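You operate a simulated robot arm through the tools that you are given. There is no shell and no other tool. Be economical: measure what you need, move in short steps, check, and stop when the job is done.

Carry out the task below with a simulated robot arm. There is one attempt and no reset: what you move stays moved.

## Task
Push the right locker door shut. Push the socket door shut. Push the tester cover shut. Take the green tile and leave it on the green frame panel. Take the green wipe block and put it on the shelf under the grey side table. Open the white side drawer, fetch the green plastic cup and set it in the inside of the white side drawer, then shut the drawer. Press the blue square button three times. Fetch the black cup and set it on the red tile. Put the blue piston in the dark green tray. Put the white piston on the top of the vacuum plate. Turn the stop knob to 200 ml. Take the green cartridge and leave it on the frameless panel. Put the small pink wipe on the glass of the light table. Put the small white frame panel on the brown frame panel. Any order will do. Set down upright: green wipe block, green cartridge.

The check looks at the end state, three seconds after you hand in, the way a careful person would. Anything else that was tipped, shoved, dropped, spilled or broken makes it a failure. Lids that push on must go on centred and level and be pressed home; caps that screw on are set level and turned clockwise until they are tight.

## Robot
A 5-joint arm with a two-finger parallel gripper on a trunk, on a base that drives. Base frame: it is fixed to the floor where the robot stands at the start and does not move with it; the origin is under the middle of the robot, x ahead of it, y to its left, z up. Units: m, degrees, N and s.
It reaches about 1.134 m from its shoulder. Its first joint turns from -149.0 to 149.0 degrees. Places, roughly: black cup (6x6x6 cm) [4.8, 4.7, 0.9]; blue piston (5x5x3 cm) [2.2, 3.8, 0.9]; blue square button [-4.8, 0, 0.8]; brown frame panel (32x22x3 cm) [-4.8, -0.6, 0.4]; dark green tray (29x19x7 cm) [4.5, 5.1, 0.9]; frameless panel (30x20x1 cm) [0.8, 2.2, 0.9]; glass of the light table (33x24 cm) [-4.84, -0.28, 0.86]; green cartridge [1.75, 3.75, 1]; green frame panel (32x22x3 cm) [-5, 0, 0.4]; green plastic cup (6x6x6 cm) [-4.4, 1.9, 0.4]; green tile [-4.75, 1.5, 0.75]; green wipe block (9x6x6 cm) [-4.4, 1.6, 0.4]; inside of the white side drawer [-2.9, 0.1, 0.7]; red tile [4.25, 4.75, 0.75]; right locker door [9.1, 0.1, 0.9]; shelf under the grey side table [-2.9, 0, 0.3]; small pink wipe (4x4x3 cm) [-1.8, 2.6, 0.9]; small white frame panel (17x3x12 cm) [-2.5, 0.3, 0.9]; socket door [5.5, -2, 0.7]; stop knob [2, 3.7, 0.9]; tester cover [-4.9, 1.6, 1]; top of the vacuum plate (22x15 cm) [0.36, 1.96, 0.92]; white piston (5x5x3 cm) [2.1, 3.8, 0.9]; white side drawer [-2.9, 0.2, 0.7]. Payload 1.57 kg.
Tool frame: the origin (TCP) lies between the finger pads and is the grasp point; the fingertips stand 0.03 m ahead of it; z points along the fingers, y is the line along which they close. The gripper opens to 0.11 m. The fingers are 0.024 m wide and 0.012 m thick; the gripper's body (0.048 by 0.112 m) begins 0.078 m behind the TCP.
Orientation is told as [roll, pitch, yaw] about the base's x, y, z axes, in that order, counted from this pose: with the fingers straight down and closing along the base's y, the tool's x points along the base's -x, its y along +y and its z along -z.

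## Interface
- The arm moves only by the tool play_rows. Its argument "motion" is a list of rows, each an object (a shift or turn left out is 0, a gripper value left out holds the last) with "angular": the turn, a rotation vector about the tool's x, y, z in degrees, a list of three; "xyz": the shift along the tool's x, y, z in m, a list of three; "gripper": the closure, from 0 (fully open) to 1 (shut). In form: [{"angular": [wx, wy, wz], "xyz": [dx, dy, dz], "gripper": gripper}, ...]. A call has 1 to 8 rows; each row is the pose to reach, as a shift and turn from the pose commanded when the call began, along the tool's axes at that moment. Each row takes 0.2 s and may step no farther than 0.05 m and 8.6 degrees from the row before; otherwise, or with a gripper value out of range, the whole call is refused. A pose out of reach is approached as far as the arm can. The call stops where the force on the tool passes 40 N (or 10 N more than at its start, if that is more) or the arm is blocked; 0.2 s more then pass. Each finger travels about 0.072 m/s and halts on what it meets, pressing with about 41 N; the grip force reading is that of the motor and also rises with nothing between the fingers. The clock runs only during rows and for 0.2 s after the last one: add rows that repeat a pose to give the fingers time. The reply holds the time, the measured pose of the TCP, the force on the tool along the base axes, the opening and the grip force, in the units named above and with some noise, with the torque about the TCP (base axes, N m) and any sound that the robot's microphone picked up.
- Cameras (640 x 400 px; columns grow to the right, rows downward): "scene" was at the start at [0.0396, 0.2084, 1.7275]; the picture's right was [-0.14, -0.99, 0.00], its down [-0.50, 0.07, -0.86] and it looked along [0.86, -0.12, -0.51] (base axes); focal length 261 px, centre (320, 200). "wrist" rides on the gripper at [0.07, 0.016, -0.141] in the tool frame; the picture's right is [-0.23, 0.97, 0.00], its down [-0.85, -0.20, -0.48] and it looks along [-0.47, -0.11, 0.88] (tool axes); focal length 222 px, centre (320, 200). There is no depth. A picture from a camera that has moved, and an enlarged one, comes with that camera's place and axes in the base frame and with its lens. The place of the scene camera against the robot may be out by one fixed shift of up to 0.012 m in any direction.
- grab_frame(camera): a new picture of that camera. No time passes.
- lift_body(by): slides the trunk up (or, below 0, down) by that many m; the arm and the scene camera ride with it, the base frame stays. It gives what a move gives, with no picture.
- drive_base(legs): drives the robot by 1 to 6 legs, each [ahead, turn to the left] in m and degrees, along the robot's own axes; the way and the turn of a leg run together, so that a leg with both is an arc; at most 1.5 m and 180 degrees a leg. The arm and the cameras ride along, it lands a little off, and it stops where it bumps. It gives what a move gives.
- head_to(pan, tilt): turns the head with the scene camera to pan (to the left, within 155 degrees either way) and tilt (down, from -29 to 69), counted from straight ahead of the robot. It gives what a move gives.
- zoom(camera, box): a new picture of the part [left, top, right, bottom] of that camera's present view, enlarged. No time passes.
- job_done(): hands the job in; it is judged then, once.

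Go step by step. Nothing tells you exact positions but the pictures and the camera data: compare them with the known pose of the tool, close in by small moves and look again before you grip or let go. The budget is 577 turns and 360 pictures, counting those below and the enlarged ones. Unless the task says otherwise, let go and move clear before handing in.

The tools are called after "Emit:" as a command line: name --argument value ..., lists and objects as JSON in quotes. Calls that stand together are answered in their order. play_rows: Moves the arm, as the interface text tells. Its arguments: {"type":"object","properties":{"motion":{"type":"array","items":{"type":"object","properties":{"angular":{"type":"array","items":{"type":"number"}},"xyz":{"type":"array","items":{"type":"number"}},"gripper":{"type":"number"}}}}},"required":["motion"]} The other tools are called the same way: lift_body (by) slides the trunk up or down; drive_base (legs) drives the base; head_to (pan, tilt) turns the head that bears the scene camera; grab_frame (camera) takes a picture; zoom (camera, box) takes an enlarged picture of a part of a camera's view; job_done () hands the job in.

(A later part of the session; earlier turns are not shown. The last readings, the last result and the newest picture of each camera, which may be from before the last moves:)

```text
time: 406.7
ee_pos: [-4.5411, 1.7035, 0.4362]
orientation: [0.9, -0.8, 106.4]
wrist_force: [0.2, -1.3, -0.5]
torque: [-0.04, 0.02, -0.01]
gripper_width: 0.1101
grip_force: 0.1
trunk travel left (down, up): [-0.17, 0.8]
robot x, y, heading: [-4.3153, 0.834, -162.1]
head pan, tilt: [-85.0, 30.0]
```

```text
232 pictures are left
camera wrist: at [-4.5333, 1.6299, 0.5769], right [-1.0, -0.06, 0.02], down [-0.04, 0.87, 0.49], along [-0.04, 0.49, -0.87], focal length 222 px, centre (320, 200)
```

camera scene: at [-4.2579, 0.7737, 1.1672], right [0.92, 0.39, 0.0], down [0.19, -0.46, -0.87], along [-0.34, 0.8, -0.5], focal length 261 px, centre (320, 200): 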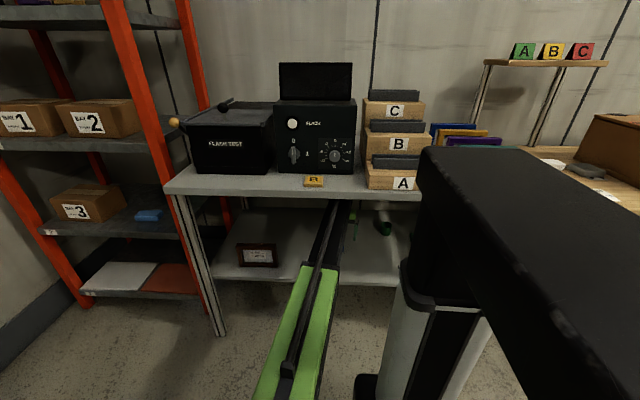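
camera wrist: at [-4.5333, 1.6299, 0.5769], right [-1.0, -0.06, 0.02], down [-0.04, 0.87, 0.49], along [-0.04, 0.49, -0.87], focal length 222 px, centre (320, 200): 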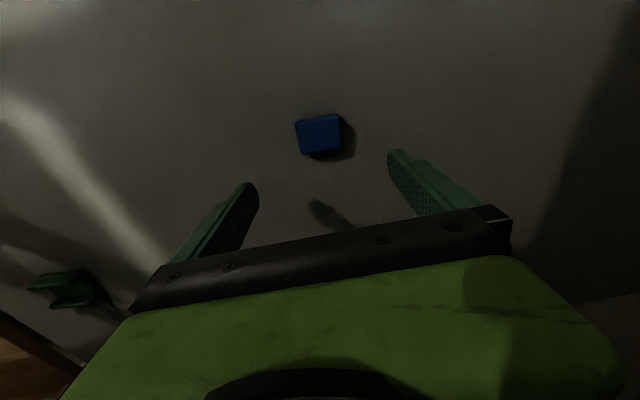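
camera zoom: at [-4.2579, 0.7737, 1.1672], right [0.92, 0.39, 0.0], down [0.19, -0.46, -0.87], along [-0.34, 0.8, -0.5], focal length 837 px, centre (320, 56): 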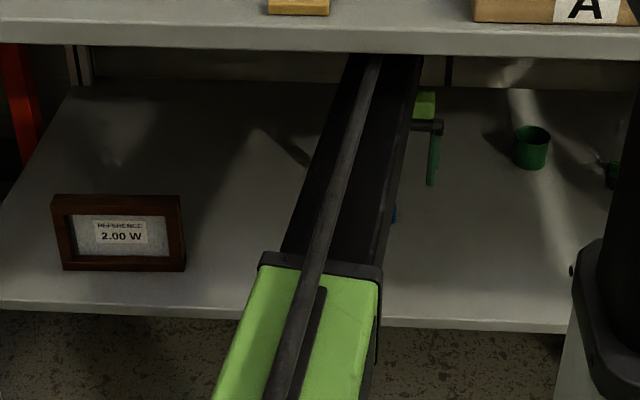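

Everything stayed in place, and a vertical hand fits under the bench. To get closer I'll turn the base to face the bench; first retract the low arm.

Emit:
play_rows --motion '[{"xyz": [0.045, -0.0128, 0]}, {"xyz": [0.09, -0.0256, 0]}, {"xyz": [0.135, -0.0384, 0]}, {"xyz": [0.18, -0.0512, 0]}, {"xyz": [0.217, -0.064, 0]}, {"xyz": [0.217, -0.064, 0]}]'

Emit:
drive_base --legs '[[0, -92]]'

Emit:
head_to --pan -10 --tilt 40

Emit:
grab_frame --camera "scene"

```text
time: 408.1
ee_pos: [-4.4187, 1.5139, 0.437]
orientation: [0.9, -0.7, 106.5]
wrist_force: [0.4, 0.6, -0.2]
torque: [-0.02, 0.03, 0.02]
gripper_width: 0.1099
grip_force: 0.0
out of reach, approached as far as the arm can: row 3, 4
trunk travel left (down, up): [-0.17, 0.8]
robot x, y, heading: [-4.3197, 0.8355, -162.2]
head pan, tilt: [-85.0, 30.0]
```

```text
time: 412.4
ee_pos: [-3.6351, 0.9034, 0.4376]
orientation: [0.8, -0.7, 12.9]
wrist_force: [-0.1, 0.5, 0.3]
torque: [-0.02, -0.02, -0.03]
gripper_width: 0.1099
grip_force: 0.0
trunk travel left (down, up): [-0.17, 0.8]
robot x, y, heading: [-4.2203, 0.8696, 105.1]
head pan, tilt: [-85.0, 30.0]
```

```text
time: 413.9
ee_pos: [-3.6344, 0.9019, 0.4358]
orientation: [0.8, -0.8, 12.8]
wrist_force: [0.3, 0.2, 0.3]
torque: [-0.02, 0.0, 0.02]
gripper_width: 0.1097
grip_force: 0.1
trunk travel left (down, up): [-0.17, 0.8]
robot x, y, heading: [-4.2215, 0.8661, 105.1]
head pan, tilt: [-10.0, 40.0]
```

```text
231 pictures are left
camera scene: at [-4.3776, 0.8684, 1.1518], right [1.0, 0.09, 0.0], down [0.06, -0.64, -0.77], along [-0.07, 0.76, -0.64], focal length 261 px, centre (320, 200)
```

scene: 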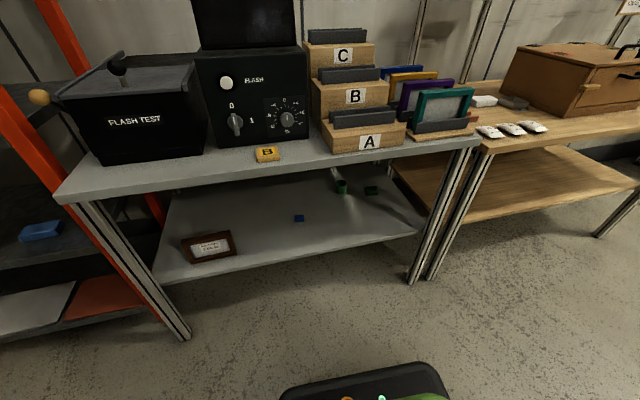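

Cup at about (-4.364, 1.88). I swing the low arm back to face the bench in three arcs.

Emit:
play_rows --motion '[{"xyz": [-0.0056, 0.0458, 0], "angular": [0, 0, -5]}, {"xyz": [-0.0077, 0.0919, 0], "angular": [0, 0, -10]}, {"xyz": [-0.0061, 0.1381, 0], "angular": [0, 0, -15]}, {"xyz": [-0.0009, 0.1839, 0], "angular": [0, 0, -20]}, {"xyz": [0.0078, 0.2293, 0], "angular": [0, 0, -25]}, {"xyz": [0.0201, 0.2738, 0], "angular": [0, 0, -30]}, {"xyz": [0.0359, 0.3172, 0], "angular": [0, 0, -35]}, {"xyz": [0.055, 0.3592, 0], "angular": [0, 0, -40]}]'

Emit:
play_rows --motion '[{"xyz": [-0.0089, 0.0453, 0], "angular": [0, 0, -5]}, {"xyz": [-0.0141, 0.0912, 0], "angular": [0, 0, -10]}, {"xyz": [-0.0158, 0.1374, 0], "angular": [0, 0, -15]}, {"xyz": [-0.0138, 0.1835, 0], "angular": [0, 0, -20]}, {"xyz": [-0.0082, 0.2293, 0], "angular": [0, 0, -25]}, {"xyz": [0.0009, 0.2746, 0], "angular": [0, 0, -30]}, {"xyz": [0.0136, 0.3189, 0], "angular": [0, 0, -35]}, {"xyz": [0.0298, 0.3622, 0], "angular": [0, 0, -40]}]'

Emit:
play_rows --motion '[{"xyz": [-0.012, 0.0446, 0], "angular": [0, 0, -2]}, {"xyz": [-0.0204, 0.09, 0], "angular": [0, 0, -4]}, {"xyz": [-0.0253, 0.1359, 0], "angular": [0, 0, -6]}, {"xyz": [-0.0266, 0.1821, 0], "angular": [0, 0, -8]}, {"xyz": [-0.0242, 0.2282, 0], "angular": [0, 0, -8]}, {"xyz": [-0.0242, 0.2282, 0], "angular": [0, 0, -8]}]'

Emit:
grab_frame --camera "scene"

```text
time: 415.7
ee_pos: [-3.7698, 1.2419, 0.4351]
orientation: [0.2, -1.2, 52.9]
wrist_force: [-0.7, 0.1, 1.1]
torque: [0.02, -0.01, 0.0]
gripper_width: 0.11
grip_force: 0.0
out of reach, approached as far as the arm can: row 5, 6, 7, 8
trunk travel left (down, up): [-0.17, 0.8]
robot x, y, heading: [-4.2116, 0.8713, 105.2]
head pan, tilt: [-10.0, 40.0]
```

```text
time: 417.5
ee_pos: [-4.0772, 1.4365, 0.4373]
orientation: [-0.6, -1.0, 92.9]
wrist_force: [-0.5, 0.2, -0.6]
torque: [-0.04, 0.01, 0.0]
gripper_width: 0.1097
grip_force: 0.0
trunk travel left (down, up): [-0.17, 0.8]
robot x, y, heading: [-4.2148, 0.8678, 105.4]
head pan, tilt: [-10.0, 40.0]
```

```text
time: 418.9
ee_pos: [-4.3064, 1.4463, 0.437]
orientation: [-0.8, -1.0, 100.8]
wrist_force: [0.2, -0.1, -0.2]
torque: [-0.02, 0.01, -0.01]
gripper_width: 0.11
grip_force: 0.0
trunk travel left (down, up): [-0.17, 0.8]
robot x, y, heading: [-4.2188, 0.8724, 105.2]
head pan, tilt: [-10.0, 40.0]
```

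```text
230 pictures are left
camera scene: at [-4.3777, 0.8685, 1.1518], right [1.0, 0.09, 0.0], down [0.06, -0.64, -0.77], along [-0.07, 0.76, -0.64], focal length 261 px, centre (320, 200)
```

scene: 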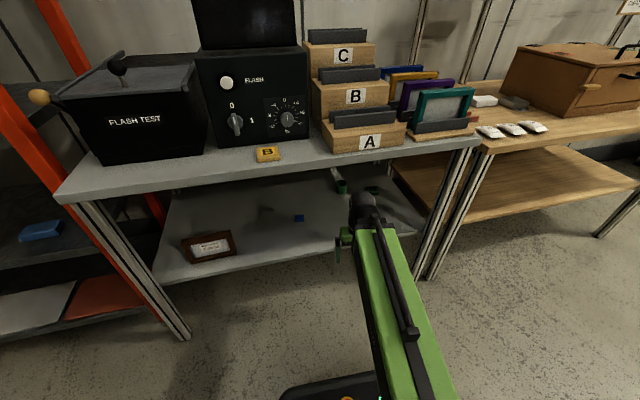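

Now drive 0.2 m forward with the low arm under the bench top.

Emit:
drive_base --legs '[[0.2, 0]]'

Emit:
grab_frame --camera "wrist"

```text
time: 420.5
ee_pos: [-4.3621, 1.6404, 0.4367]
orientation: [-0.8, -0.9, 101.1]
wrist_force: [0.2, 0.3, -0.5]
torque: [-0.03, 0.02, 0.0]
gripper_width: 0.11
grip_force: 0.0
trunk travel left (down, up): [-0.17, 0.8]
robot x, y, heading: [-4.2664, 1.0629, 105.4]
head pan, tilt: [-10.0, 40.0]
```

```text
229 pictures are left
camera wrist: at [-4.3651, 1.5658, 0.5765], right [-1.0, 0.04, -0.01], down [0.03, 0.87, 0.49], along [0.03, 0.49, -0.87], focal length 222 px, centre (320, 200)
```

wrist: 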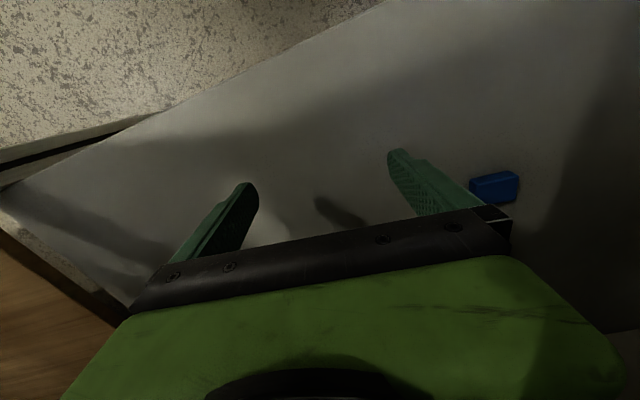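

Align sideways, tilt 15° and advance around the cup.

Emit:
play_rows --motion '[{"xyz": [0, -0.0463, 0]}, {"xyz": [-0.0305, -0.0463, -0.002], "angular": [0, -7.5, 0]}, {"xyz": [-0.0606, -0.0463, -0.008], "angular": [0, -15, 0]}, {"xyz": [-0.105, -0.0463, -0.008], "angular": [0, -15, 0]}, {"xyz": [-0.14, -0.0463, -0.008], "angular": [0, -15, 0]}, {"xyz": [-0.14, -0.0463, -0.008], "angular": [0, -15, 0]}]'

Emit:
grab_frame --camera "wrist"

```text
time: 421.9
ee_pos: [-4.3458, 1.7863, 0.446]
orientation: [-0.8, -15.8, 101.3]
wrist_force: [0.5, -0.5, -0.6]
torque: [0.01, 0.0, 0.0]
gripper_width: 0.1101
grip_force: 0.1
out of reach, approached as far as the arm can: row 4, 5, 6
trunk travel left (down, up): [-0.17, 0.8]
robot x, y, heading: [-4.2664, 1.0667, 105.4]
head pan, tilt: [-10.0, 40.0]
```

```text
228 pictures are left
camera wrist: at [-4.3419, 1.6794, 0.5621], right [-1.0, 0.03, 0.05], down [0.05, 0.72, 0.7], along [-0.02, 0.7, -0.72], focal length 222 px, centre (320, 200)
```

wrist: 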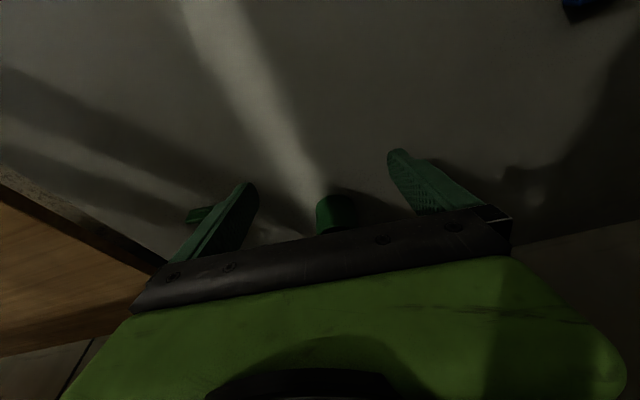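

Cup is straight ahead; advance 11 cm.

Emit:
play_rows --motion '[{"xyz": [-0.036, 0, 0.01]}, {"xyz": [-0.072, 0, 0.02]}, {"xyz": [-0.106, 0, 0.03]}, {"xyz": [-0.106, 0, 0.03]}]'

Emit:
grab_frame --camera "wrist"

```text
time: 422.9
ee_pos: [-4.3665, 1.8945, 0.4456]
orientation: [-0.8, -15.7, 101.2]
wrist_force: [-0.2, 0.6, 0.1]
torque: [0.03, 0.0, 0.03]
gripper_width: 0.1099
grip_force: 0.0
trunk travel left (down, up): [-0.17, 0.8]
robot x, y, heading: [-4.27, 1.0639, 105.4]
head pan, tilt: [-10.0, 40.0]
```

```text
227 pictures are left
camera wrist: at [-4.3634, 1.7861, 0.5621], right [-1.0, 0.03, 0.05], down [0.05, 0.72, 0.7], along [-0.02, 0.7, -0.72], focal length 222 px, centre (320, 200)
```

wrist: 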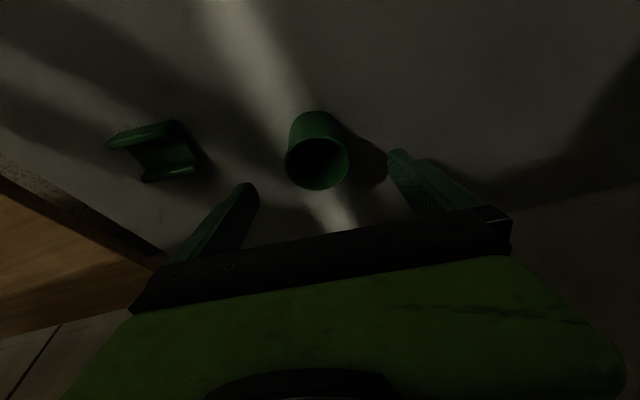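

Rim centred between the fingers. Lower 4 cm and close.

Emit:
lift_body --by -0.042

Emit:
play_rows --motion '[{"gripper": 1}, {"gripper": 1}, {"gripper": 1}, {"gripper": 1}, {"gripper": 1}]'

Emit:
grab_frame --camera "wrist"

```text
time: 423.7
ee_pos: [-4.3668, 1.8934, 0.4039]
orientation: [-0.7, -15.9, 101.3]
wrist_force: [-1.2, -0.6, 0.6]
torque: [0.02, 0.0, 0.03]
gripper_width: 0.1099
grip_force: 0.0
trunk travel left (down, up): [-0.128, 0.842]
robot x, y, heading: [-4.2692, 1.0667, 105.5]
head pan, tilt: [-10.0, 40.0]
```

```text
time: 424.9
ee_pos: [-4.367, 1.8925, 0.4039]
orientation: [-0.9, -15.8, 101.3]
wrist_force: [-0.3, 0.6, 0.0]
torque: [0.0, 0.0, -0.02]
gripper_width: 0.0545
grip_force: 41.2
trunk travel left (down, up): [-0.128, 0.842]
robot x, y, heading: [-4.2698, 1.0626, 105.4]
head pan, tilt: [-10.0, 40.0]
```

```text
226 pictures are left
camera wrist: at [-4.3634, 1.7859, 0.5202], right [-1.0, 0.03, 0.05], down [0.05, 0.72, 0.7], along [-0.02, 0.7, -0.72], focal length 222 px, centre (320, 200)
```

wrist: 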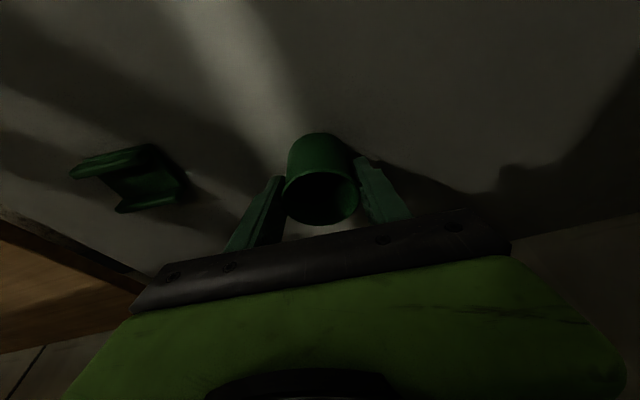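

Cup held. Lift 3.5 cm, retract and back the base out.

Emit:
lift_body --by 0.035

Emit:
play_rows --motion '[{"xyz": [0.045, 0, -0.0127]}, {"xyz": [0.09, 0, -0.0254]}, {"xyz": [0.135, 0, -0.038]}, {"xyz": [0.18, 0, -0.051]}, {"xyz": [0.22, 0, -0.0622]}]'

Emit:
drive_base --legs '[[-0.38, 0]]'

Emit:
grab_frame --camera "wrist"

Emit:
grab_frame --camera "scene"

```text
time: 425.7
ee_pos: [-4.3655, 1.8946, 0.4389]
orientation: [-0.9, -15.8, 101.3]
wrist_force: [-0.3, 0.4, -0.7]
torque: [0.04, 0.02, -0.02]
gripper_width: 0.0542
grip_force: 40.9
trunk travel left (down, up): [-0.163, 0.807]
robot x, y, heading: [-4.2675, 1.0646, 105.7]
head pan, tilt: [-10.0, 40.0]
```

```text
time: 426.9
ee_pos: [-4.3256, 1.7003, 0.4382]
orientation: [-0.9, -15.8, 101.4]
wrist_force: [-0.6, -0.1, -0.3]
torque: [-0.02, 0.0, 0.02]
gripper_width: 0.0543
grip_force: 40.5
out of reach, approached as far as the arm can: row 5
trunk travel left (down, up): [-0.163, 0.807]
robot x, y, heading: [-4.2673, 1.0641, 105.5]
head pan, tilt: [-10.0, 40.0]
```

```text
time: 429.4
ee_pos: [-4.2224, 1.3212, 0.4394]
orientation: [-0.8, -15.7, 101.5]
wrist_force: [-0.2, 0.4, -0.7]
torque: [0.0, 0.0, -0.02]
gripper_width: 0.0544
grip_force: 41.2
trunk travel left (down, up): [-0.163, 0.807]
robot x, y, heading: [-4.1668, 0.6864, 105.4]
head pan, tilt: [-10.0, 40.0]
```

```text
225 pictures are left
camera wrist: at [-4.2194, 1.2133, 0.5552], right [-1.0, 0.03, 0.05], down [0.05, 0.72, 0.69], along [-0.02, 0.7, -0.72], focal length 222 px, centre (320, 200)
```

wrist: 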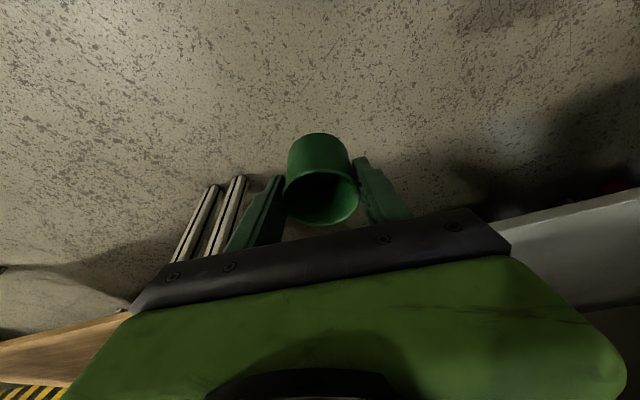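

```text
224 pictures are left
camera scene: at [-4.3262, 0.6831, 1.1448], right [1.0, 0.1, 0.0], down [0.06, -0.64, -0.77], along [-0.07, 0.76, -0.64], focal length 261 px, centre (320, 200)
```

scene: 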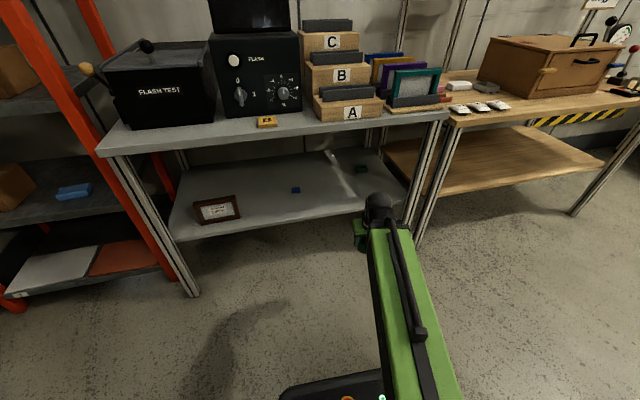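

Now carry the cup to the drawer: raise, turn and drive along the corridor.

Emit:
lift_body --by 0.4

Emit:
lift_body --by 0.1

Emit:
drive_base --legs '[[0, -79], [0.97, 0], [0, -6.5]]'

Emit:
head_to --pan -70 --tilt 45

Emit:
grab_frame --camera "scene"

```text
time: 433.2
ee_pos: [-4.223, 1.3211, 0.8386]
orientation: [-0.7, -15.8, 101.5]
wrist_force: [0.2, 0.2, 0.2]
torque: [-0.01, 0.01, -0.02]
gripper_width: 0.0542
grip_force: 40.3
trunk travel left (down, up): [-0.563, 0.407]
robot x, y, heading: [-4.1664, 0.6893, 105.5]
head pan, tilt: [-10.0, 40.0]
```

```text
time: 434.6
ee_pos: [-4.2233, 1.3221, 0.9388]
orientation: [-0.8, -15.8, 101.4]
wrist_force: [0.0, 0.0, -0.8]
torque: [0.04, 0.01, -0.05]
gripper_width: 0.0542
grip_force: 41.0
trunk travel left (down, up): [-0.663, 0.307]
robot x, y, heading: [-4.1678, 0.6854, 105.2]
head pan, tilt: [-10.0, 40.0]
```

```text
time: 443.5
ee_pos: [-2.6771, 1.2343, 0.9397]
orientation: [-0.7, -15.6, 16.2]
wrist_force: [0.2, -0.1, -1.5]
torque: [-0.02, -0.01, -0.01]
gripper_width: 0.0539
grip_force: 40.9
trunk travel left (down, up): [-0.663, 0.307]
robot x, y, heading: [-3.2979, 1.1141, 21.2]
head pan, tilt: [-10.0, 40.0]
```

```text
time: 444.8
ee_pos: [-2.6773, 1.2351, 0.9384]
orientation: [-0.9, -15.6, 16.2]
wrist_force: [0.1, -0.4, 0.3]
torque: [0.0, 0.0, 0.02]
gripper_width: 0.0539
grip_force: 41.2
trunk travel left (down, up): [-0.663, 0.307]
robot x, y, heading: [-3.3007, 1.1151, 20.9]
head pan, tilt: [-70.0, 45.0]
```

```text
223 pictures are left
camera scene: at [-3.3533, 1.1963, 1.6376], right [-0.76, -0.66, 0.0], down [-0.46, 0.53, -0.71], along [0.46, -0.53, -0.71], focal length 261 px, centre (320, 200)
```

scene: 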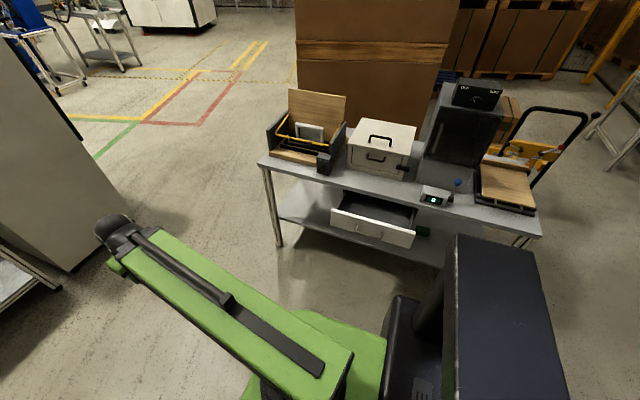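

The drawer interior centre is at about (-3.005, 0.39). I swing the raised arm clockwise toward it.

Emit:
play_rows --motion '[{"xyz": [0.0058, -0.0463, -0.0016], "angular": [1.36, 0, 4.81]}, {"xyz": [0.0148, -0.0921, -0.0042], "angular": [2.72, 0, 9.62]}, {"xyz": [0.027, -0.137, -0.0076], "angular": [4.08, 0, 14.43]}, {"xyz": [0.0424, -0.1809, -0.012], "angular": [5.44, 0, 19.24]}, {"xyz": [0.0608, -0.2234, -0.0172], "angular": [6.8, 0, 24.05]}, {"xyz": [0.0822, -0.2645, -0.0232], "angular": [8.16, 0, 28.86]}, {"xyz": [0.1064, -0.3038, -0.0301], "angular": [9.52, 0, 33.67]}, {"xyz": [0.1333, -0.3412, -0.0377], "angular": [10.88, 0, 38.48]}]'

Emit:
play_rows --motion '[{"xyz": [0.0008, -0.0466, -0.0002], "angular": [1.36, 0, 4.81]}, {"xyz": [0.0049, -0.0931, -0.0014], "angular": [2.72, 0, 9.62]}, {"xyz": [0.0122, -0.1392, -0.0035], "angular": [4.08, 0, 14.43]}, {"xyz": [0.0228, -0.1846, -0.0064], "angular": [5.44, 0, 19.24]}, {"xyz": [0.0365, -0.229, -0.0103], "angular": [6.8, 0, 24.05]}, {"xyz": [0.0533, -0.2723, -0.0151], "angular": [8.16, 0, 28.86]}, {"xyz": [0.0731, -0.3142, -0.0207], "angular": [9.52, 0, 33.67]}, {"xyz": [0.0959, -0.3545, -0.0271], "angular": [10.88, 0, 38.48]}]'

Emit:
grab_frame --camera "wrist"

```text
time: 446.6
ee_pos: [-2.7132, 0.8701, 0.939]
orientation: [-0.6, -16.1, -23.7]
wrist_force: [0.4, 0.1, 0.5]
torque: [0.0, 0.0, 0.0]
gripper_width: 0.0539
grip_force: 40.6
out of reach, approached as far as the arm can: row 5
trunk travel left (down, up): [-0.663, 0.307]
robot x, y, heading: [-3.2999, 1.114, 20.8]
head pan, tilt: [-70.0, 45.0]
```

```text
time: 448.4
ee_pos: [-2.9511, 0.5872, 0.9399]
orientation: [-0.4, -16.6, -63.7]
wrist_force: [0.2, -0.2, -0.5]
torque: [0.01, -0.03, 0.02]
gripper_width: 0.0539
grip_force: 41.0
out of reach, approached as far as the arm can: row 1, 2, 3, 4, 5, 6, 7, 8
trunk travel left (down, up): [-0.663, 0.307]
robot x, y, heading: [-3.3032, 1.1126, 20.9]
head pan, tilt: [-70.0, 45.0]
```

```text
222 pictures are left
camera wrist: at [-2.9825, 0.6893, 1.0548], right [0.97, 0.23, 0.06], down [0.12, -0.7, 0.7], along [0.2, -0.67, -0.71], focal length 222 px, centre (320, 200)
```

wrist: 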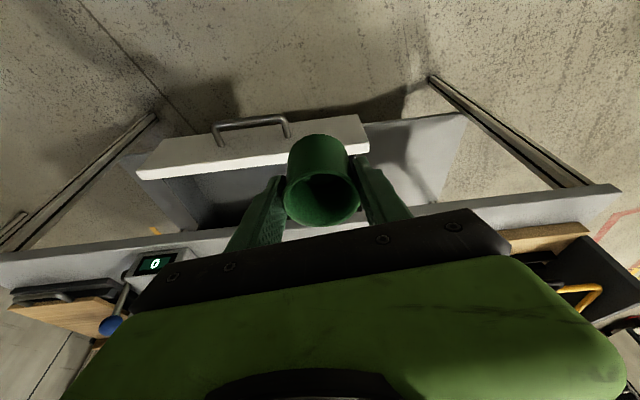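

The drawer is below-left. Shift over its middle.

Emit:
play_rows --motion '[{"xyz": [-0.01, -0.045, 0.003]}, {"xyz": [-0.03, -0.085, 0.009]}, {"xyz": [-0.065, -0.115, 0.019]}, {"xyz": [-0.105, -0.135, 0.03]}, {"xyz": [-0.151, -0.138, 0.043]}, {"xyz": [-0.151, -0.138, 0.043]}]'

Emit:
grab_frame --camera "wrist"

Emit:
zoom --camera "scene" --box '[280, 150, 480, 290]'

```text
time: 449.8
ee_pos: [-3.0061, 0.3817, 0.94]
orientation: [-0.3, -16.4, -63.9]
wrist_force: [0.3, 0.1, -0.2]
torque: [-0.04, 0.02, 0.0]
gripper_width: 0.0539
grip_force: 41.1
out of reach, approached as far as the arm can: row 4, 5, 6
trunk travel left (down, up): [-0.663, 0.307]
robot x, y, heading: [-3.3059, 1.1115, 21.1]
head pan, tilt: [-70.0, 45.0]
```

```text
221 pictures are left
camera wrist: at [-3.0374, 0.4843, 1.0547], right [0.97, 0.23, 0.06], down [0.13, -0.7, 0.7], along [0.21, -0.67, -0.71], focal length 222 px, centre (320, 200)
```

wrist: 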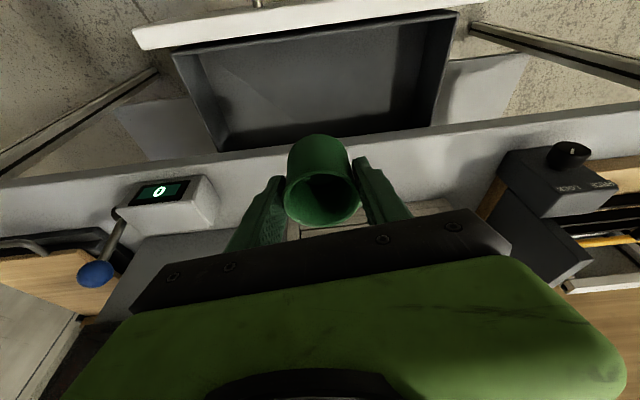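

```text
2.86 times, centred on (380, 220) of scene
camera zoom: at [-3.3535, 1.1961, 1.6376], right [-0.76, -0.66, 0.0], down [-0.46, 0.53, -0.71], along [0.46, -0.53, -0.71], focal length 747 px, centre (149, 143)
```

zoom: 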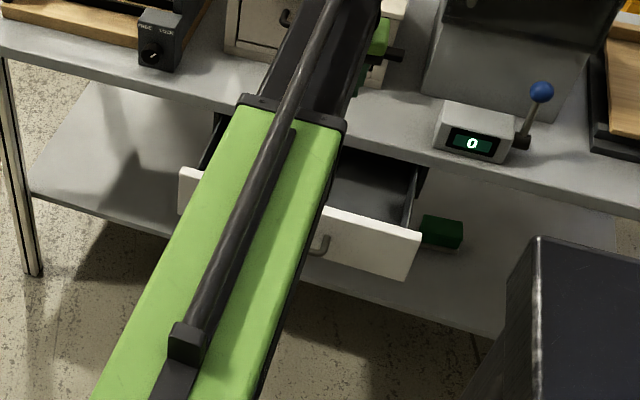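

The cup is right above the drawer's middle. Lower it in.

Emit:
lift_body --by -0.2

Emit:
grab_frame --camera "wrist"

```text
time: 452.0
ee_pos: [-3.0063, 0.3815, 0.7393]
orientation: [-0.3, -16.5, -63.8]
wrist_force: [-0.1, 1.1, -0.5]
torque: [-0.03, 0.0, 0.0]
gripper_width: 0.0539
grip_force: 40.8
trunk travel left (down, up): [-0.463, 0.507]
robot x, y, heading: [-3.3021, 1.1138, 20.9]
head pan, tilt: [-70.0, 45.0]
```

```text
219 pictures are left
camera wrist: at [-3.0374, 0.4846, 0.8548], right [0.97, 0.23, 0.06], down [0.13, -0.7, 0.7], along [0.21, -0.67, -0.71], focal length 222 px, centre (320, 200)
```

wrist: 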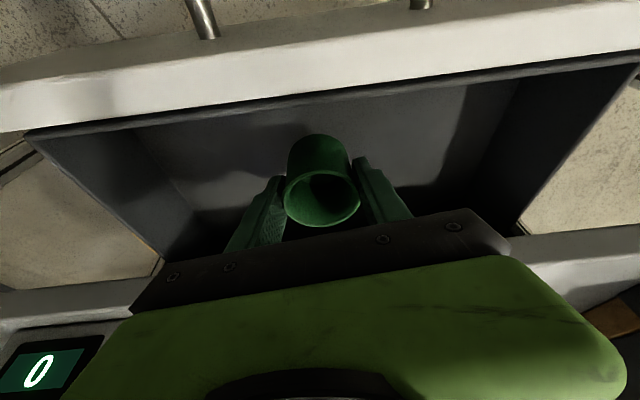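

Going in well. Continue gently.

Emit:
lift_body --by -0.025

Emit:
lift_body --by -0.015

Emit:
lift_body --by -0.01

```text
time: 452.7
ee_pos: [-3.0048, 0.3817, 0.7135]
orientation: [-0.2, -16.5, -63.7]
wrist_force: [0.4, 0.1, 0.3]
torque: [0.02, 0.02, 0.0]
gripper_width: 0.0538
grip_force: 40.6
trunk travel left (down, up): [-0.438, 0.532]
robot x, y, heading: [-3.2998, 1.1111, 20.9]
head pan, tilt: [-70.0, 45.0]
```

```text
time: 453.3
ee_pos: [-3.0065, 0.3829, 0.7011]
orientation: [-0.3, -16.7, -63.7]
wrist_force: [0.7, 0.7, 28.5]
torque: [-0.08, -0.11, -0.03]
gripper_width: 0.0536
grip_force: 40.9
trunk travel left (down, up): [-0.423, 0.547]
robot x, y, heading: [-3.3003, 1.1113, 20.9]
head pan, tilt: [-70.0, 45.0]
```

```text
time: 453.9
ee_pos: [-3.0056, 0.3826, 0.6927]
orientation: [-0.3, -16.9, -63.8]
wrist_force: [-1.7, 0.2, 35.9]
torque: [0.44, -0.31, 0.14]
gripper_width: 0.0519
grip_force: 40.9
trunk travel left (down, up): [-0.413, 0.557]
robot x, y, heading: [-3.3011, 1.112, 20.8]
head pan, tilt: [-70.0, 45.0]
stopped: the force on the tool passed its limit at 59 N (the readings are from after the stop); the commanded pose is now the measured one
```

The cup stands on the drawer floor. Release and rise.

Emit:
lift_body --by 0.004

Emit:
play_rows --motion '[{"gripper": 0.1}, {"gripper": 0.1}, {"gripper": 0.1}, {"gripper": 0.1}]'

Emit:
lift_body --by 0.2

Emit:
grab_frame --camera "wrist"

```text
time: 454.4
ee_pos: [-3.006, 0.3829, 0.6929]
orientation: [-0.3, -16.6, -63.8]
wrist_force: [0.7, -0.7, -0.5]
torque: [0.01, -0.02, 0.0]
gripper_width: 0.0517
grip_force: 40.9
trunk travel left (down, up): [-0.417, 0.553]
robot x, y, heading: [-3.3004, 1.1145, 20.8]
head pan, tilt: [-70.0, 45.0]
```

```text
time: 455.4
ee_pos: [-3.006, 0.3808, 0.6944]
orientation: [-0.3, -16.7, -63.8]
wrist_force: [-0.9, -0.4, -0.4]
torque: [-0.03, 0.0, -0.01]
gripper_width: 0.0989
grip_force: 0.1
trunk travel left (down, up): [-0.417, 0.553]
robot x, y, heading: [-3.302, 1.1123, 21.2]
head pan, tilt: [-70.0, 45.0]
```

```text
time: 457.6
ee_pos: [-3.0052, 0.382, 0.8945]
orientation: [-0.3, -16.6, -63.8]
wrist_force: [0.3, -0.8, -0.2]
torque: [-0.02, -0.02, -0.02]
gripper_width: 0.0989
grip_force: 0.0
trunk travel left (down, up): [-0.617, 0.353]
robot x, y, heading: [-3.3008, 1.1135, 20.8]
head pan, tilt: [-70.0, 45.0]
```

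```text
218 pictures are left
camera wrist: at [-3.0373, 0.4843, 1.009], right [0.97, 0.23, 0.06], down [0.12, -0.7, 0.7], along [0.21, -0.68, -0.71], focal length 222 px, centre (320, 200)
```

wrist: 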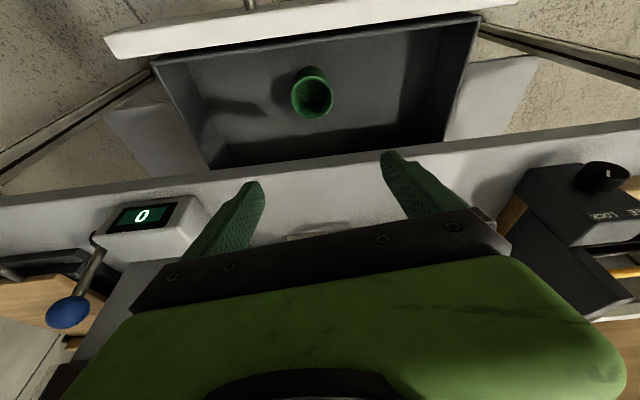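

The cup stands upright in the drawer. Now to close it: raise a bit, bring the hand to vertical and toward the robot, fingers shut.

Emit:
lift_body --by 0.08

Emit:
play_rows --motion '[{"xyz": [0.0346, 0, -0.0026], "angular": [0, 8.5, 0], "gripper": 1}, {"xyz": [0.066, 0, -0.0096], "angular": [0, 16.5, 0]}, {"xyz": [0.11, 0, 0.003], "angular": [0, 16.5, 0]}, {"xyz": [0.15, 0, 0.015], "angular": [0, 16.5, 0]}, {"xyz": [0.15, 0, 0.015], "angular": [0, 16.5, 0]}]'

Emit:
drive_base --legs '[[-0.25, 0]]'

```text
time: 458.7
ee_pos: [-3.0056, 0.3816, 0.9751]
orientation: [-0.4, -16.6, -63.8]
wrist_force: [0.4, -0.1, -0.4]
torque: [0.0, 0.03, -0.01]
gripper_width: 0.0989
grip_force: 0.0
trunk travel left (down, up): [-0.697, 0.273]
robot x, y, heading: [-3.2991, 1.1149, 20.5]
head pan, tilt: [-70.0, 45.0]
```

```text
time: 459.9
ee_pos: [-3.0672, 0.5059, 0.965]
orientation: [-0.3, -0.1, -63.9]
wrist_force: [-0.2, -1.3, -0.5]
torque: [-0.01, 0.01, -0.01]
gripper_width: 0.0001
grip_force: 21.5
out of reach, approached as far as the arm can: row 3, 4, 5
trunk travel left (down, up): [-0.697, 0.273]
robot x, y, heading: [-3.3007, 1.1126, 20.8]
head pan, tilt: [-70.0, 45.0]
```

```text
time: 461.8
ee_pos: [-3.3085, 0.414, 0.9638]
orientation: [-0.4, -0.1, -64.1]
wrist_force: [-0.1, -0.1, -0.4]
torque: [0.02, -0.01, 0.02]
gripper_width: 0.0
grip_force: 21.3
trunk travel left (down, up): [-0.697, 0.273]
robot x, y, heading: [-3.5386, 1.0239, 20.9]
head pan, tilt: [-70.0, 45.0]
```

Move to in front of the handle, then lower.

Emit:
play_rows --motion '[{"xyz": [0.0038, 0.0479, 0]}, {"xyz": [0.0076, 0.0958, 0]}, {"xyz": [0.0114, 0.1437, 0]}, {"xyz": [0.0151, 0.1916, 0]}, {"xyz": [0.0189, 0.2395, 0]}, {"xyz": [0.0227, 0.2874, 0]}, {"xyz": [0.0227, 0.2874, 0]}]'

Emit:
lift_body --by -0.14

Emit:
grab_frame --camera "wrist"

```text
time: 463.4
ee_pos: [-3.0622, 0.56, 0.9638]
orientation: [-0.3, -0.1, -64.2]
wrist_force: [0.5, -1.2, -0.1]
torque: [0.0, -0.02, 0.06]
gripper_width: 0.0001
grip_force: 21.2
out of reach, approached as far as the arm can: row 2, 3, 4, 5
trunk travel left (down, up): [-0.697, 0.273]
robot x, y, heading: [-3.5374, 1.0209, 20.8]
head pan, tilt: [-70.0, 45.0]
```

```text
time: 465.0
ee_pos: [-3.0627, 0.5603, 0.8253]
orientation: [-0.3, -0.2, -64.1]
wrist_force: [-0.5, 0.7, -0.7]
torque: [-0.03, -0.04, -0.02]
gripper_width: 0.0001
grip_force: 21.5
trunk travel left (down, up): [-0.557, 0.413]
robot x, y, heading: [-3.5403, 1.023, 20.6]
head pan, tilt: [-70.0, 45.0]
```

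```text
217 pictures are left
camera wrist: at [-3.078, 0.6297, 0.9649], right [0.98, 0.22, 0.0], down [0.2, -0.85, 0.48], along [0.1, -0.47, -0.88], focal length 222 px, centre (320, 200)
```

wrist: 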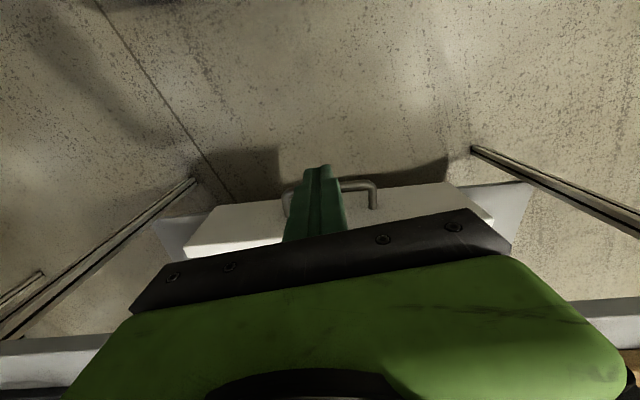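

The closed fingertips are in front of the bar. Lower to bar height and push toward the table.

Emit:
lift_body --by -0.128

Emit:
play_rows --motion '[{"xyz": [-0.028, 0.003, 0]}, {"xyz": [-0.056, 0.006, 0]}, {"xyz": [-0.084, 0.009, 0]}, {"xyz": [-0.112, 0.012, 0]}, {"xyz": [-0.14, 0.014, 0]}, {"xyz": [-0.168, 0.017, 0]}, {"xyz": [-0.19, 0.019, 0]}]'

Emit:
grab_frame --camera "wrist"

```text
time: 466.6
ee_pos: [-3.0632, 0.5609, 0.6956]
orientation: [-0.3, -0.1, -64.0]
wrist_force: [0.3, -0.6, 0.5]
torque: [-0.01, 0.0, -0.01]
gripper_width: 0.0001
grip_force: 21.3
trunk travel left (down, up): [-0.429, 0.541]
robot x, y, heading: [-3.54, 1.0229, 20.8]
head pan, tilt: [-70.0, 45.0]
```

```text
time: 468.2
ee_pos: [-2.9611, 0.395, 0.6964]
orientation: [-0.3, -0.1, -64.0]
wrist_force: [0.2, 0.7, 0.3]
torque: [0.04, 0.02, 0.01]
gripper_width: 0.0
grip_force: 21.1
trunk travel left (down, up): [-0.429, 0.541]
robot x, y, heading: [-3.5402, 1.0225, 21.0]
head pan, tilt: [-70.0, 45.0]
```

```text
216 pictures are left
camera wrist: at [-2.9757, 0.4647, 0.8368], right [0.98, 0.22, 0.0], down [0.2, -0.85, 0.48], along [0.1, -0.47, -0.88], focal length 222 px, centre (320, 200)
```

wrist: 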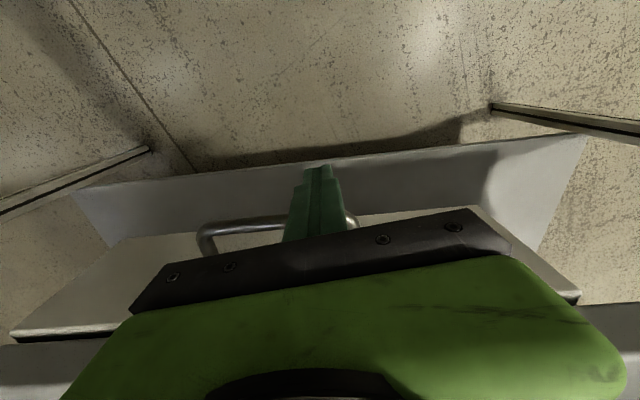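

Nearly shut. Push on along the table normal until it stops.

Emit:
play_rows --motion '[{"xyz": [-0.012, -0.0015, 0]}, {"xyz": [-0.024, -0.003, 0]}, {"xyz": [-0.036, -0.0045, 0]}, {"xyz": [-0.048, -0.006, 0]}, {"xyz": [-0.06, -0.0075, 0]}]'

Emit:
grab_frame --camera "scene"

```text
time: 468.8
ee_pos: [-2.9567, 0.3814, 0.6963]
orientation: [-0.3, 0.9, -64.0]
wrist_force: [-2.3, 4.4, -1.2]
torque: [0.0, -0.05, -0.02]
gripper_width: 0.0
grip_force: 21.1
trunk travel left (down, up): [-0.429, 0.541]
robot x, y, heading: [-3.542, 1.0213, 20.6]
head pan, tilt: [-70.0, 45.0]
stopped in row 3: the force on the tool passed its limit at 55 N (the readings are from after the stop); the commanded pose is now the measured one
```

```text
215 pictures are left
camera scene: at [-3.5912, 1.1055, 1.404], right [-0.76, -0.65, 0.0], down [-0.46, 0.54, -0.71], along [0.46, -0.54, -0.71], focal length 261 px, centre (320, 200)
```

scene: 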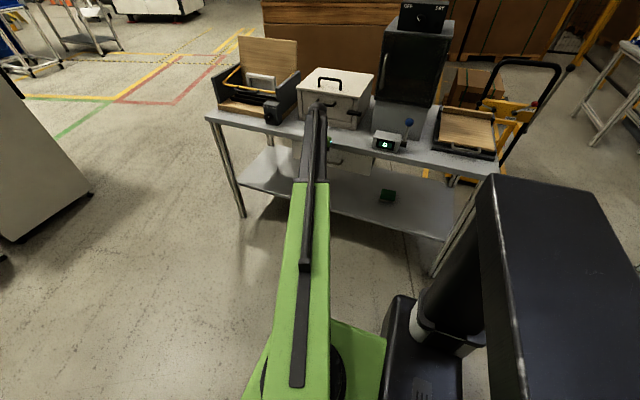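

The stop matches the bar's closed position. I back off and verify.

Emit:
play_rows --motion '[{"xyz": [0.04, 0, 0]}, {"xyz": [0.08, 0, 0]}, {"xyz": [0.1, 0, 0]}]'

Emit:
lift_body --by 0.35

Emit:
grab_frame --camera "wrist"

```text
time: 469.6
ee_pos: [-2.998, 0.4698, 0.6966]
orientation: [-0.3, 0.7, -64.1]
wrist_force: [-0.3, 0.4, 0.1]
torque: [0.0, 0.0, -0.03]
gripper_width: 0.0
grip_force: 20.9
trunk travel left (down, up): [-0.429, 0.541]
robot x, y, heading: [-3.5414, 1.0255, 20.6]
head pan, tilt: [-70.0, 45.0]
```

```text
time: 473.1
ee_pos: [-2.9973, 0.4691, 1.0468]
orientation: [-0.3, 0.8, -64.0]
wrist_force: [-0.6, -0.4, -0.3]
torque: [0.0, -0.03, 0.03]
gripper_width: 0.0001
grip_force: 21.3
trunk travel left (down, up): [-0.779, 0.191]
robot x, y, heading: [-3.539, 1.0191, 20.7]
head pan, tilt: [-70.0, 45.0]
```

```text
214 pictures are left
camera wrist: at [-3.0116, 0.5365, 1.1879], right [0.97, 0.22, -0.01], down [0.2, -0.86, 0.47], along [0.1, -0.46, -0.88], focal length 222 px, centre (320, 200)
```

wrist: 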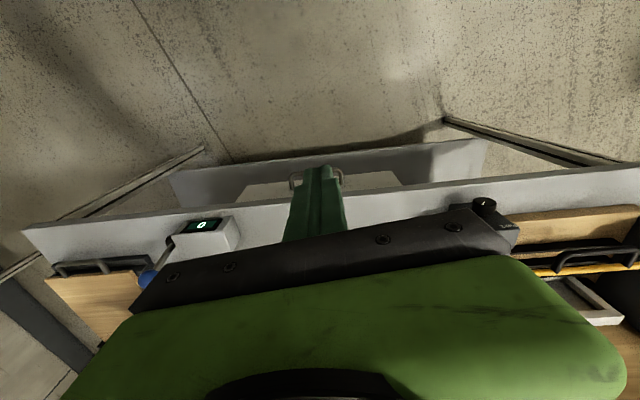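

Emit:
zoom --camera "wrist" --box '[220, 140, 420, 230]'

```text
3.20 times, centred on (320, 185) of wrist
camera zoom: at [-3.0116, 0.5365, 1.1879], right [0.97, 0.22, -0.01], down [0.2, -0.86, 0.47], along [0.1, -0.46, -0.88], focal length 711 px, centre (320, 248)
```

zoom: 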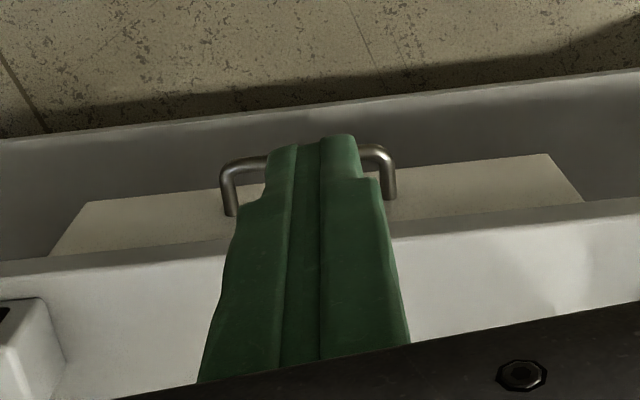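

The drawer is shut. Next the small white frame panel in the crate: raise fully and move along the table toward it.

Emit:
lift_body --by 0.19

Emit:
drive_base --legs '[[0, -20], [0.78, 0], [0, 20]]'

Emit:
grab_frame --camera "wrist"

Emit:
grab_frame --camera "scene"

```text
time: 475.1
ee_pos: [-2.9969, 0.4695, 1.2365]
orientation: [-0.3, 0.7, -64.0]
wrist_force: [0.4, 0.3, -0.5]
torque: [-0.01, -0.02, 0.01]
gripper_width: 0.0
grip_force: 21.4
trunk travel left (down, up): [-0.969, 0.001]
robot x, y, heading: [-3.5404, 1.0222, 20.8]
head pan, tilt: [-70.0, 45.0]
```

```text
time: 481.5
ee_pos: [-2.2139, 0.4816, 1.2374]
orientation: [-0.3, 0.7, -63.7]
wrist_force: [-0.1, 0.6, 0.3]
torque: [0.03, -0.04, -0.02]
gripper_width: 0.0
grip_force: 21.2
trunk travel left (down, up): [-0.969, 0.001]
robot x, y, heading: [-2.7665, 1.0485, 20.5]
head pan, tilt: [-70.0, 45.0]
```

```text
212 pictures are left
camera wrist: at [-2.2284, 0.5502, 1.3781], right [0.97, 0.23, -0.01], down [0.2, -0.86, 0.47], along [0.1, -0.46, -0.88], focal length 222 px, centre (320, 200)
```

wrist: 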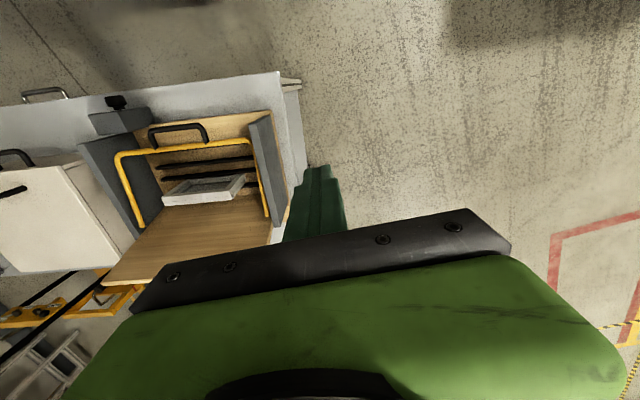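

```text
211 pictures are left
camera scene: at [-2.8168, 1.1303, 1.944], right [-0.76, -0.65, 0.0], down [-0.46, 0.54, -0.71], along [0.46, -0.54, -0.71], focal length 261 px, centre (320, 200)
```

scene: 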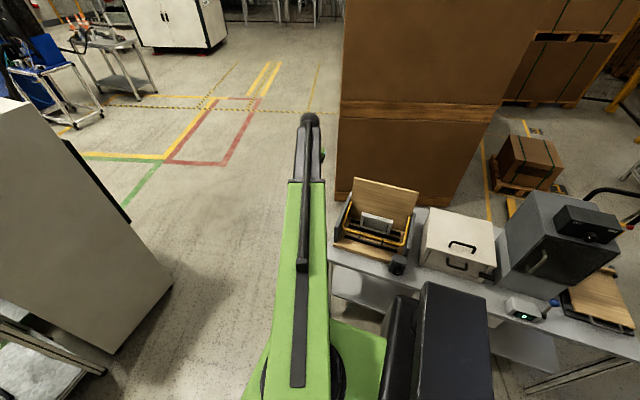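

Emit:
zoom --camera "scene" --box '[320, 170, 430, 290]'

Emit:
zoom --camera "wrist" --box '[70, 90, 310, 290]'

```text
3.33 times, centred on (375, 230) of scene
camera zoom: at [-2.8168, 1.1303, 1.944], right [-0.76, -0.65, 0.0], down [-0.46, 0.54, -0.71], along [0.46, -0.54, -0.71], focal length 872 px, centre (137, 100)
```

zoom: 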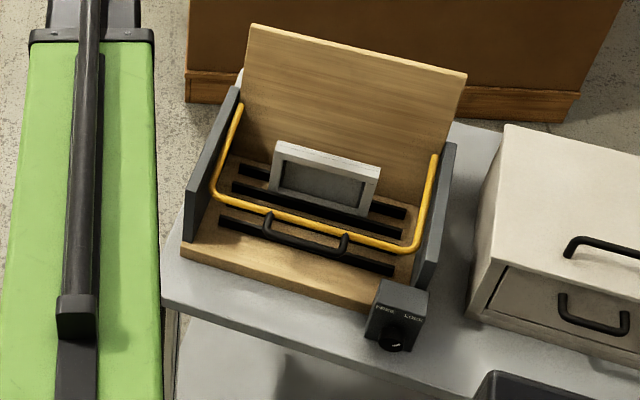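

```text
2.00 times, centred on (190, 190) of wrist
camera zoom: at [-2.2284, 0.5502, 1.3781], right [0.97, 0.23, -0.01], down [0.2, -0.86, 0.47], along [0.1, -0.46, -0.88], focal length 444 px, centre (580, 220)
```

zoom: 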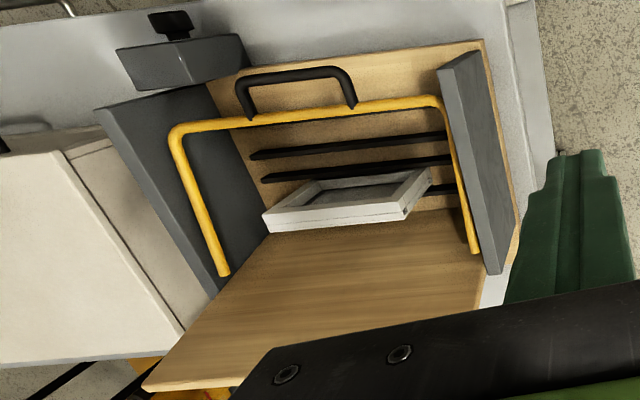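

The panel stands in the rear slot, top at about (-2.455, 0.241, 0.91), long side along the table. I move the base a little nearer.

Emit:
drive_base --legs '[[0, -20], [0.25, 0]]'

Emit:
grab_frame --camera "wrist"

```text
time: 484.4
ee_pos: [-2.2011, 0.3229, 1.2357]
orientation: [-0.4, 0.9, -84.5]
wrist_force: [0.2, 1.3, 1.1]
torque: [-0.03, 0.06, 0.0]
gripper_width: 0.0
grip_force: 21.2
trunk travel left (down, up): [-0.969, 0.001]
robot x, y, heading: [-2.5188, 1.0418, 0.5]
head pan, tilt: [-70.0, 45.0]
```

```text
208 pictures are left
camera wrist: at [-2.1904, 0.3913, 1.3776], right [0.99, -0.13, -0.01], down [-0.11, -0.88, 0.47], along [-0.07, -0.46, -0.88], focal length 222 px, centre (320, 200)
```

wrist: 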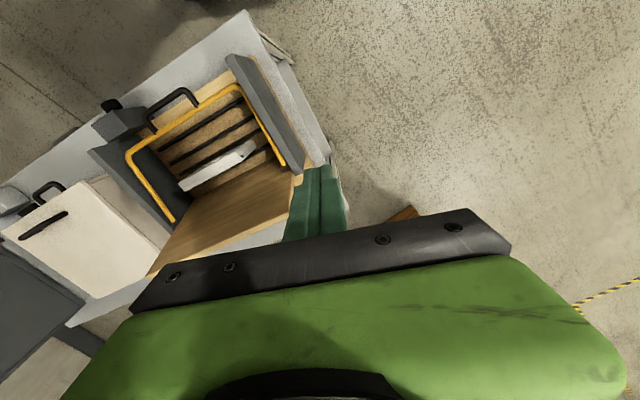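

Move above the panel and spin so the fingers close across its thickness.

Emit:
play_rows --motion '[{"xyz": [-0.007, -0.0325, 0], "angular": [0, 0, 8.5], "gripper": 0}, {"xyz": [-0.013, -0.065, 0], "angular": [0, 0, 17]}, {"xyz": [-0.02, -0.0975, 0], "angular": [0, 0, 25.5]}, {"xyz": [-0.0265, -0.13, 0], "angular": [0, 0, 34]}, {"xyz": [-0.033, -0.1625, 0], "angular": [0, 0, 42.5]}, {"xyz": [-0.04, -0.195, 0], "angular": [0, 0, 51]}, {"xyz": [-0.0465, -0.2275, 0], "angular": [0, 0, 59.5]}, {"xyz": [-0.053, -0.26, 0], "angular": [0, 0, 68]}]'

Emit:
play_rows --motion '[{"angular": [0, 0, 5.5]}, {"angular": [0, 0, 5.5]}]'

Emit:
grab_frame --camera "wrist"

```text
time: 486.2
ee_pos: [-2.4559, 0.247, 1.2361]
orientation: [-0.8, 0.0, -152.5]
wrist_force: [-0.9, 0.9, 0.1]
torque: [0.02, -0.01, -0.01]
gripper_width: 0.1099
grip_force: 0.1
trunk travel left (down, up): [-0.969, 0.001]
robot x, y, heading: [-2.5141, 1.0392, 0.4]
head pan, tilt: [-70.0, 45.0]
```

```text
time: 486.8
ee_pos: [-2.4559, 0.2461, 1.237]
orientation: [-0.8, -0.2, -158.2]
wrist_force: [0.2, -0.2, -0.3]
torque: [0.01, 0.0, -0.02]
gripper_width: 0.1098
grip_force: 0.0
trunk travel left (down, up): [-0.969, 0.001]
robot x, y, heading: [-2.5168, 1.0447, 0.4]
head pan, tilt: [-70.0, 45.0]
```

```text
207 pictures are left
camera wrist: at [-2.3837, 0.2547, 1.3767], right [0.15, -0.99, -0.01], down [-0.86, -0.14, 0.48], along [-0.48, -0.06, -0.88], focal length 222 px, centre (320, 200)
```

wrist: 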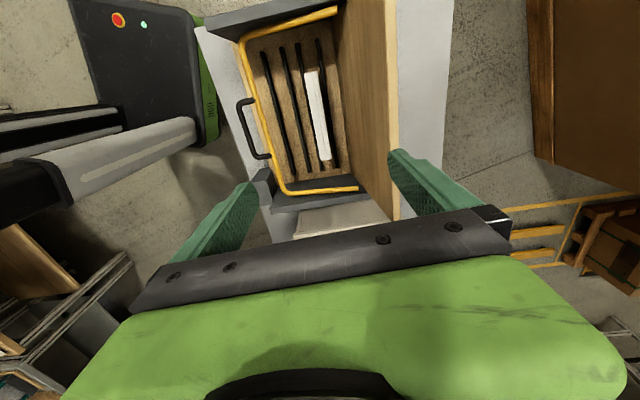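

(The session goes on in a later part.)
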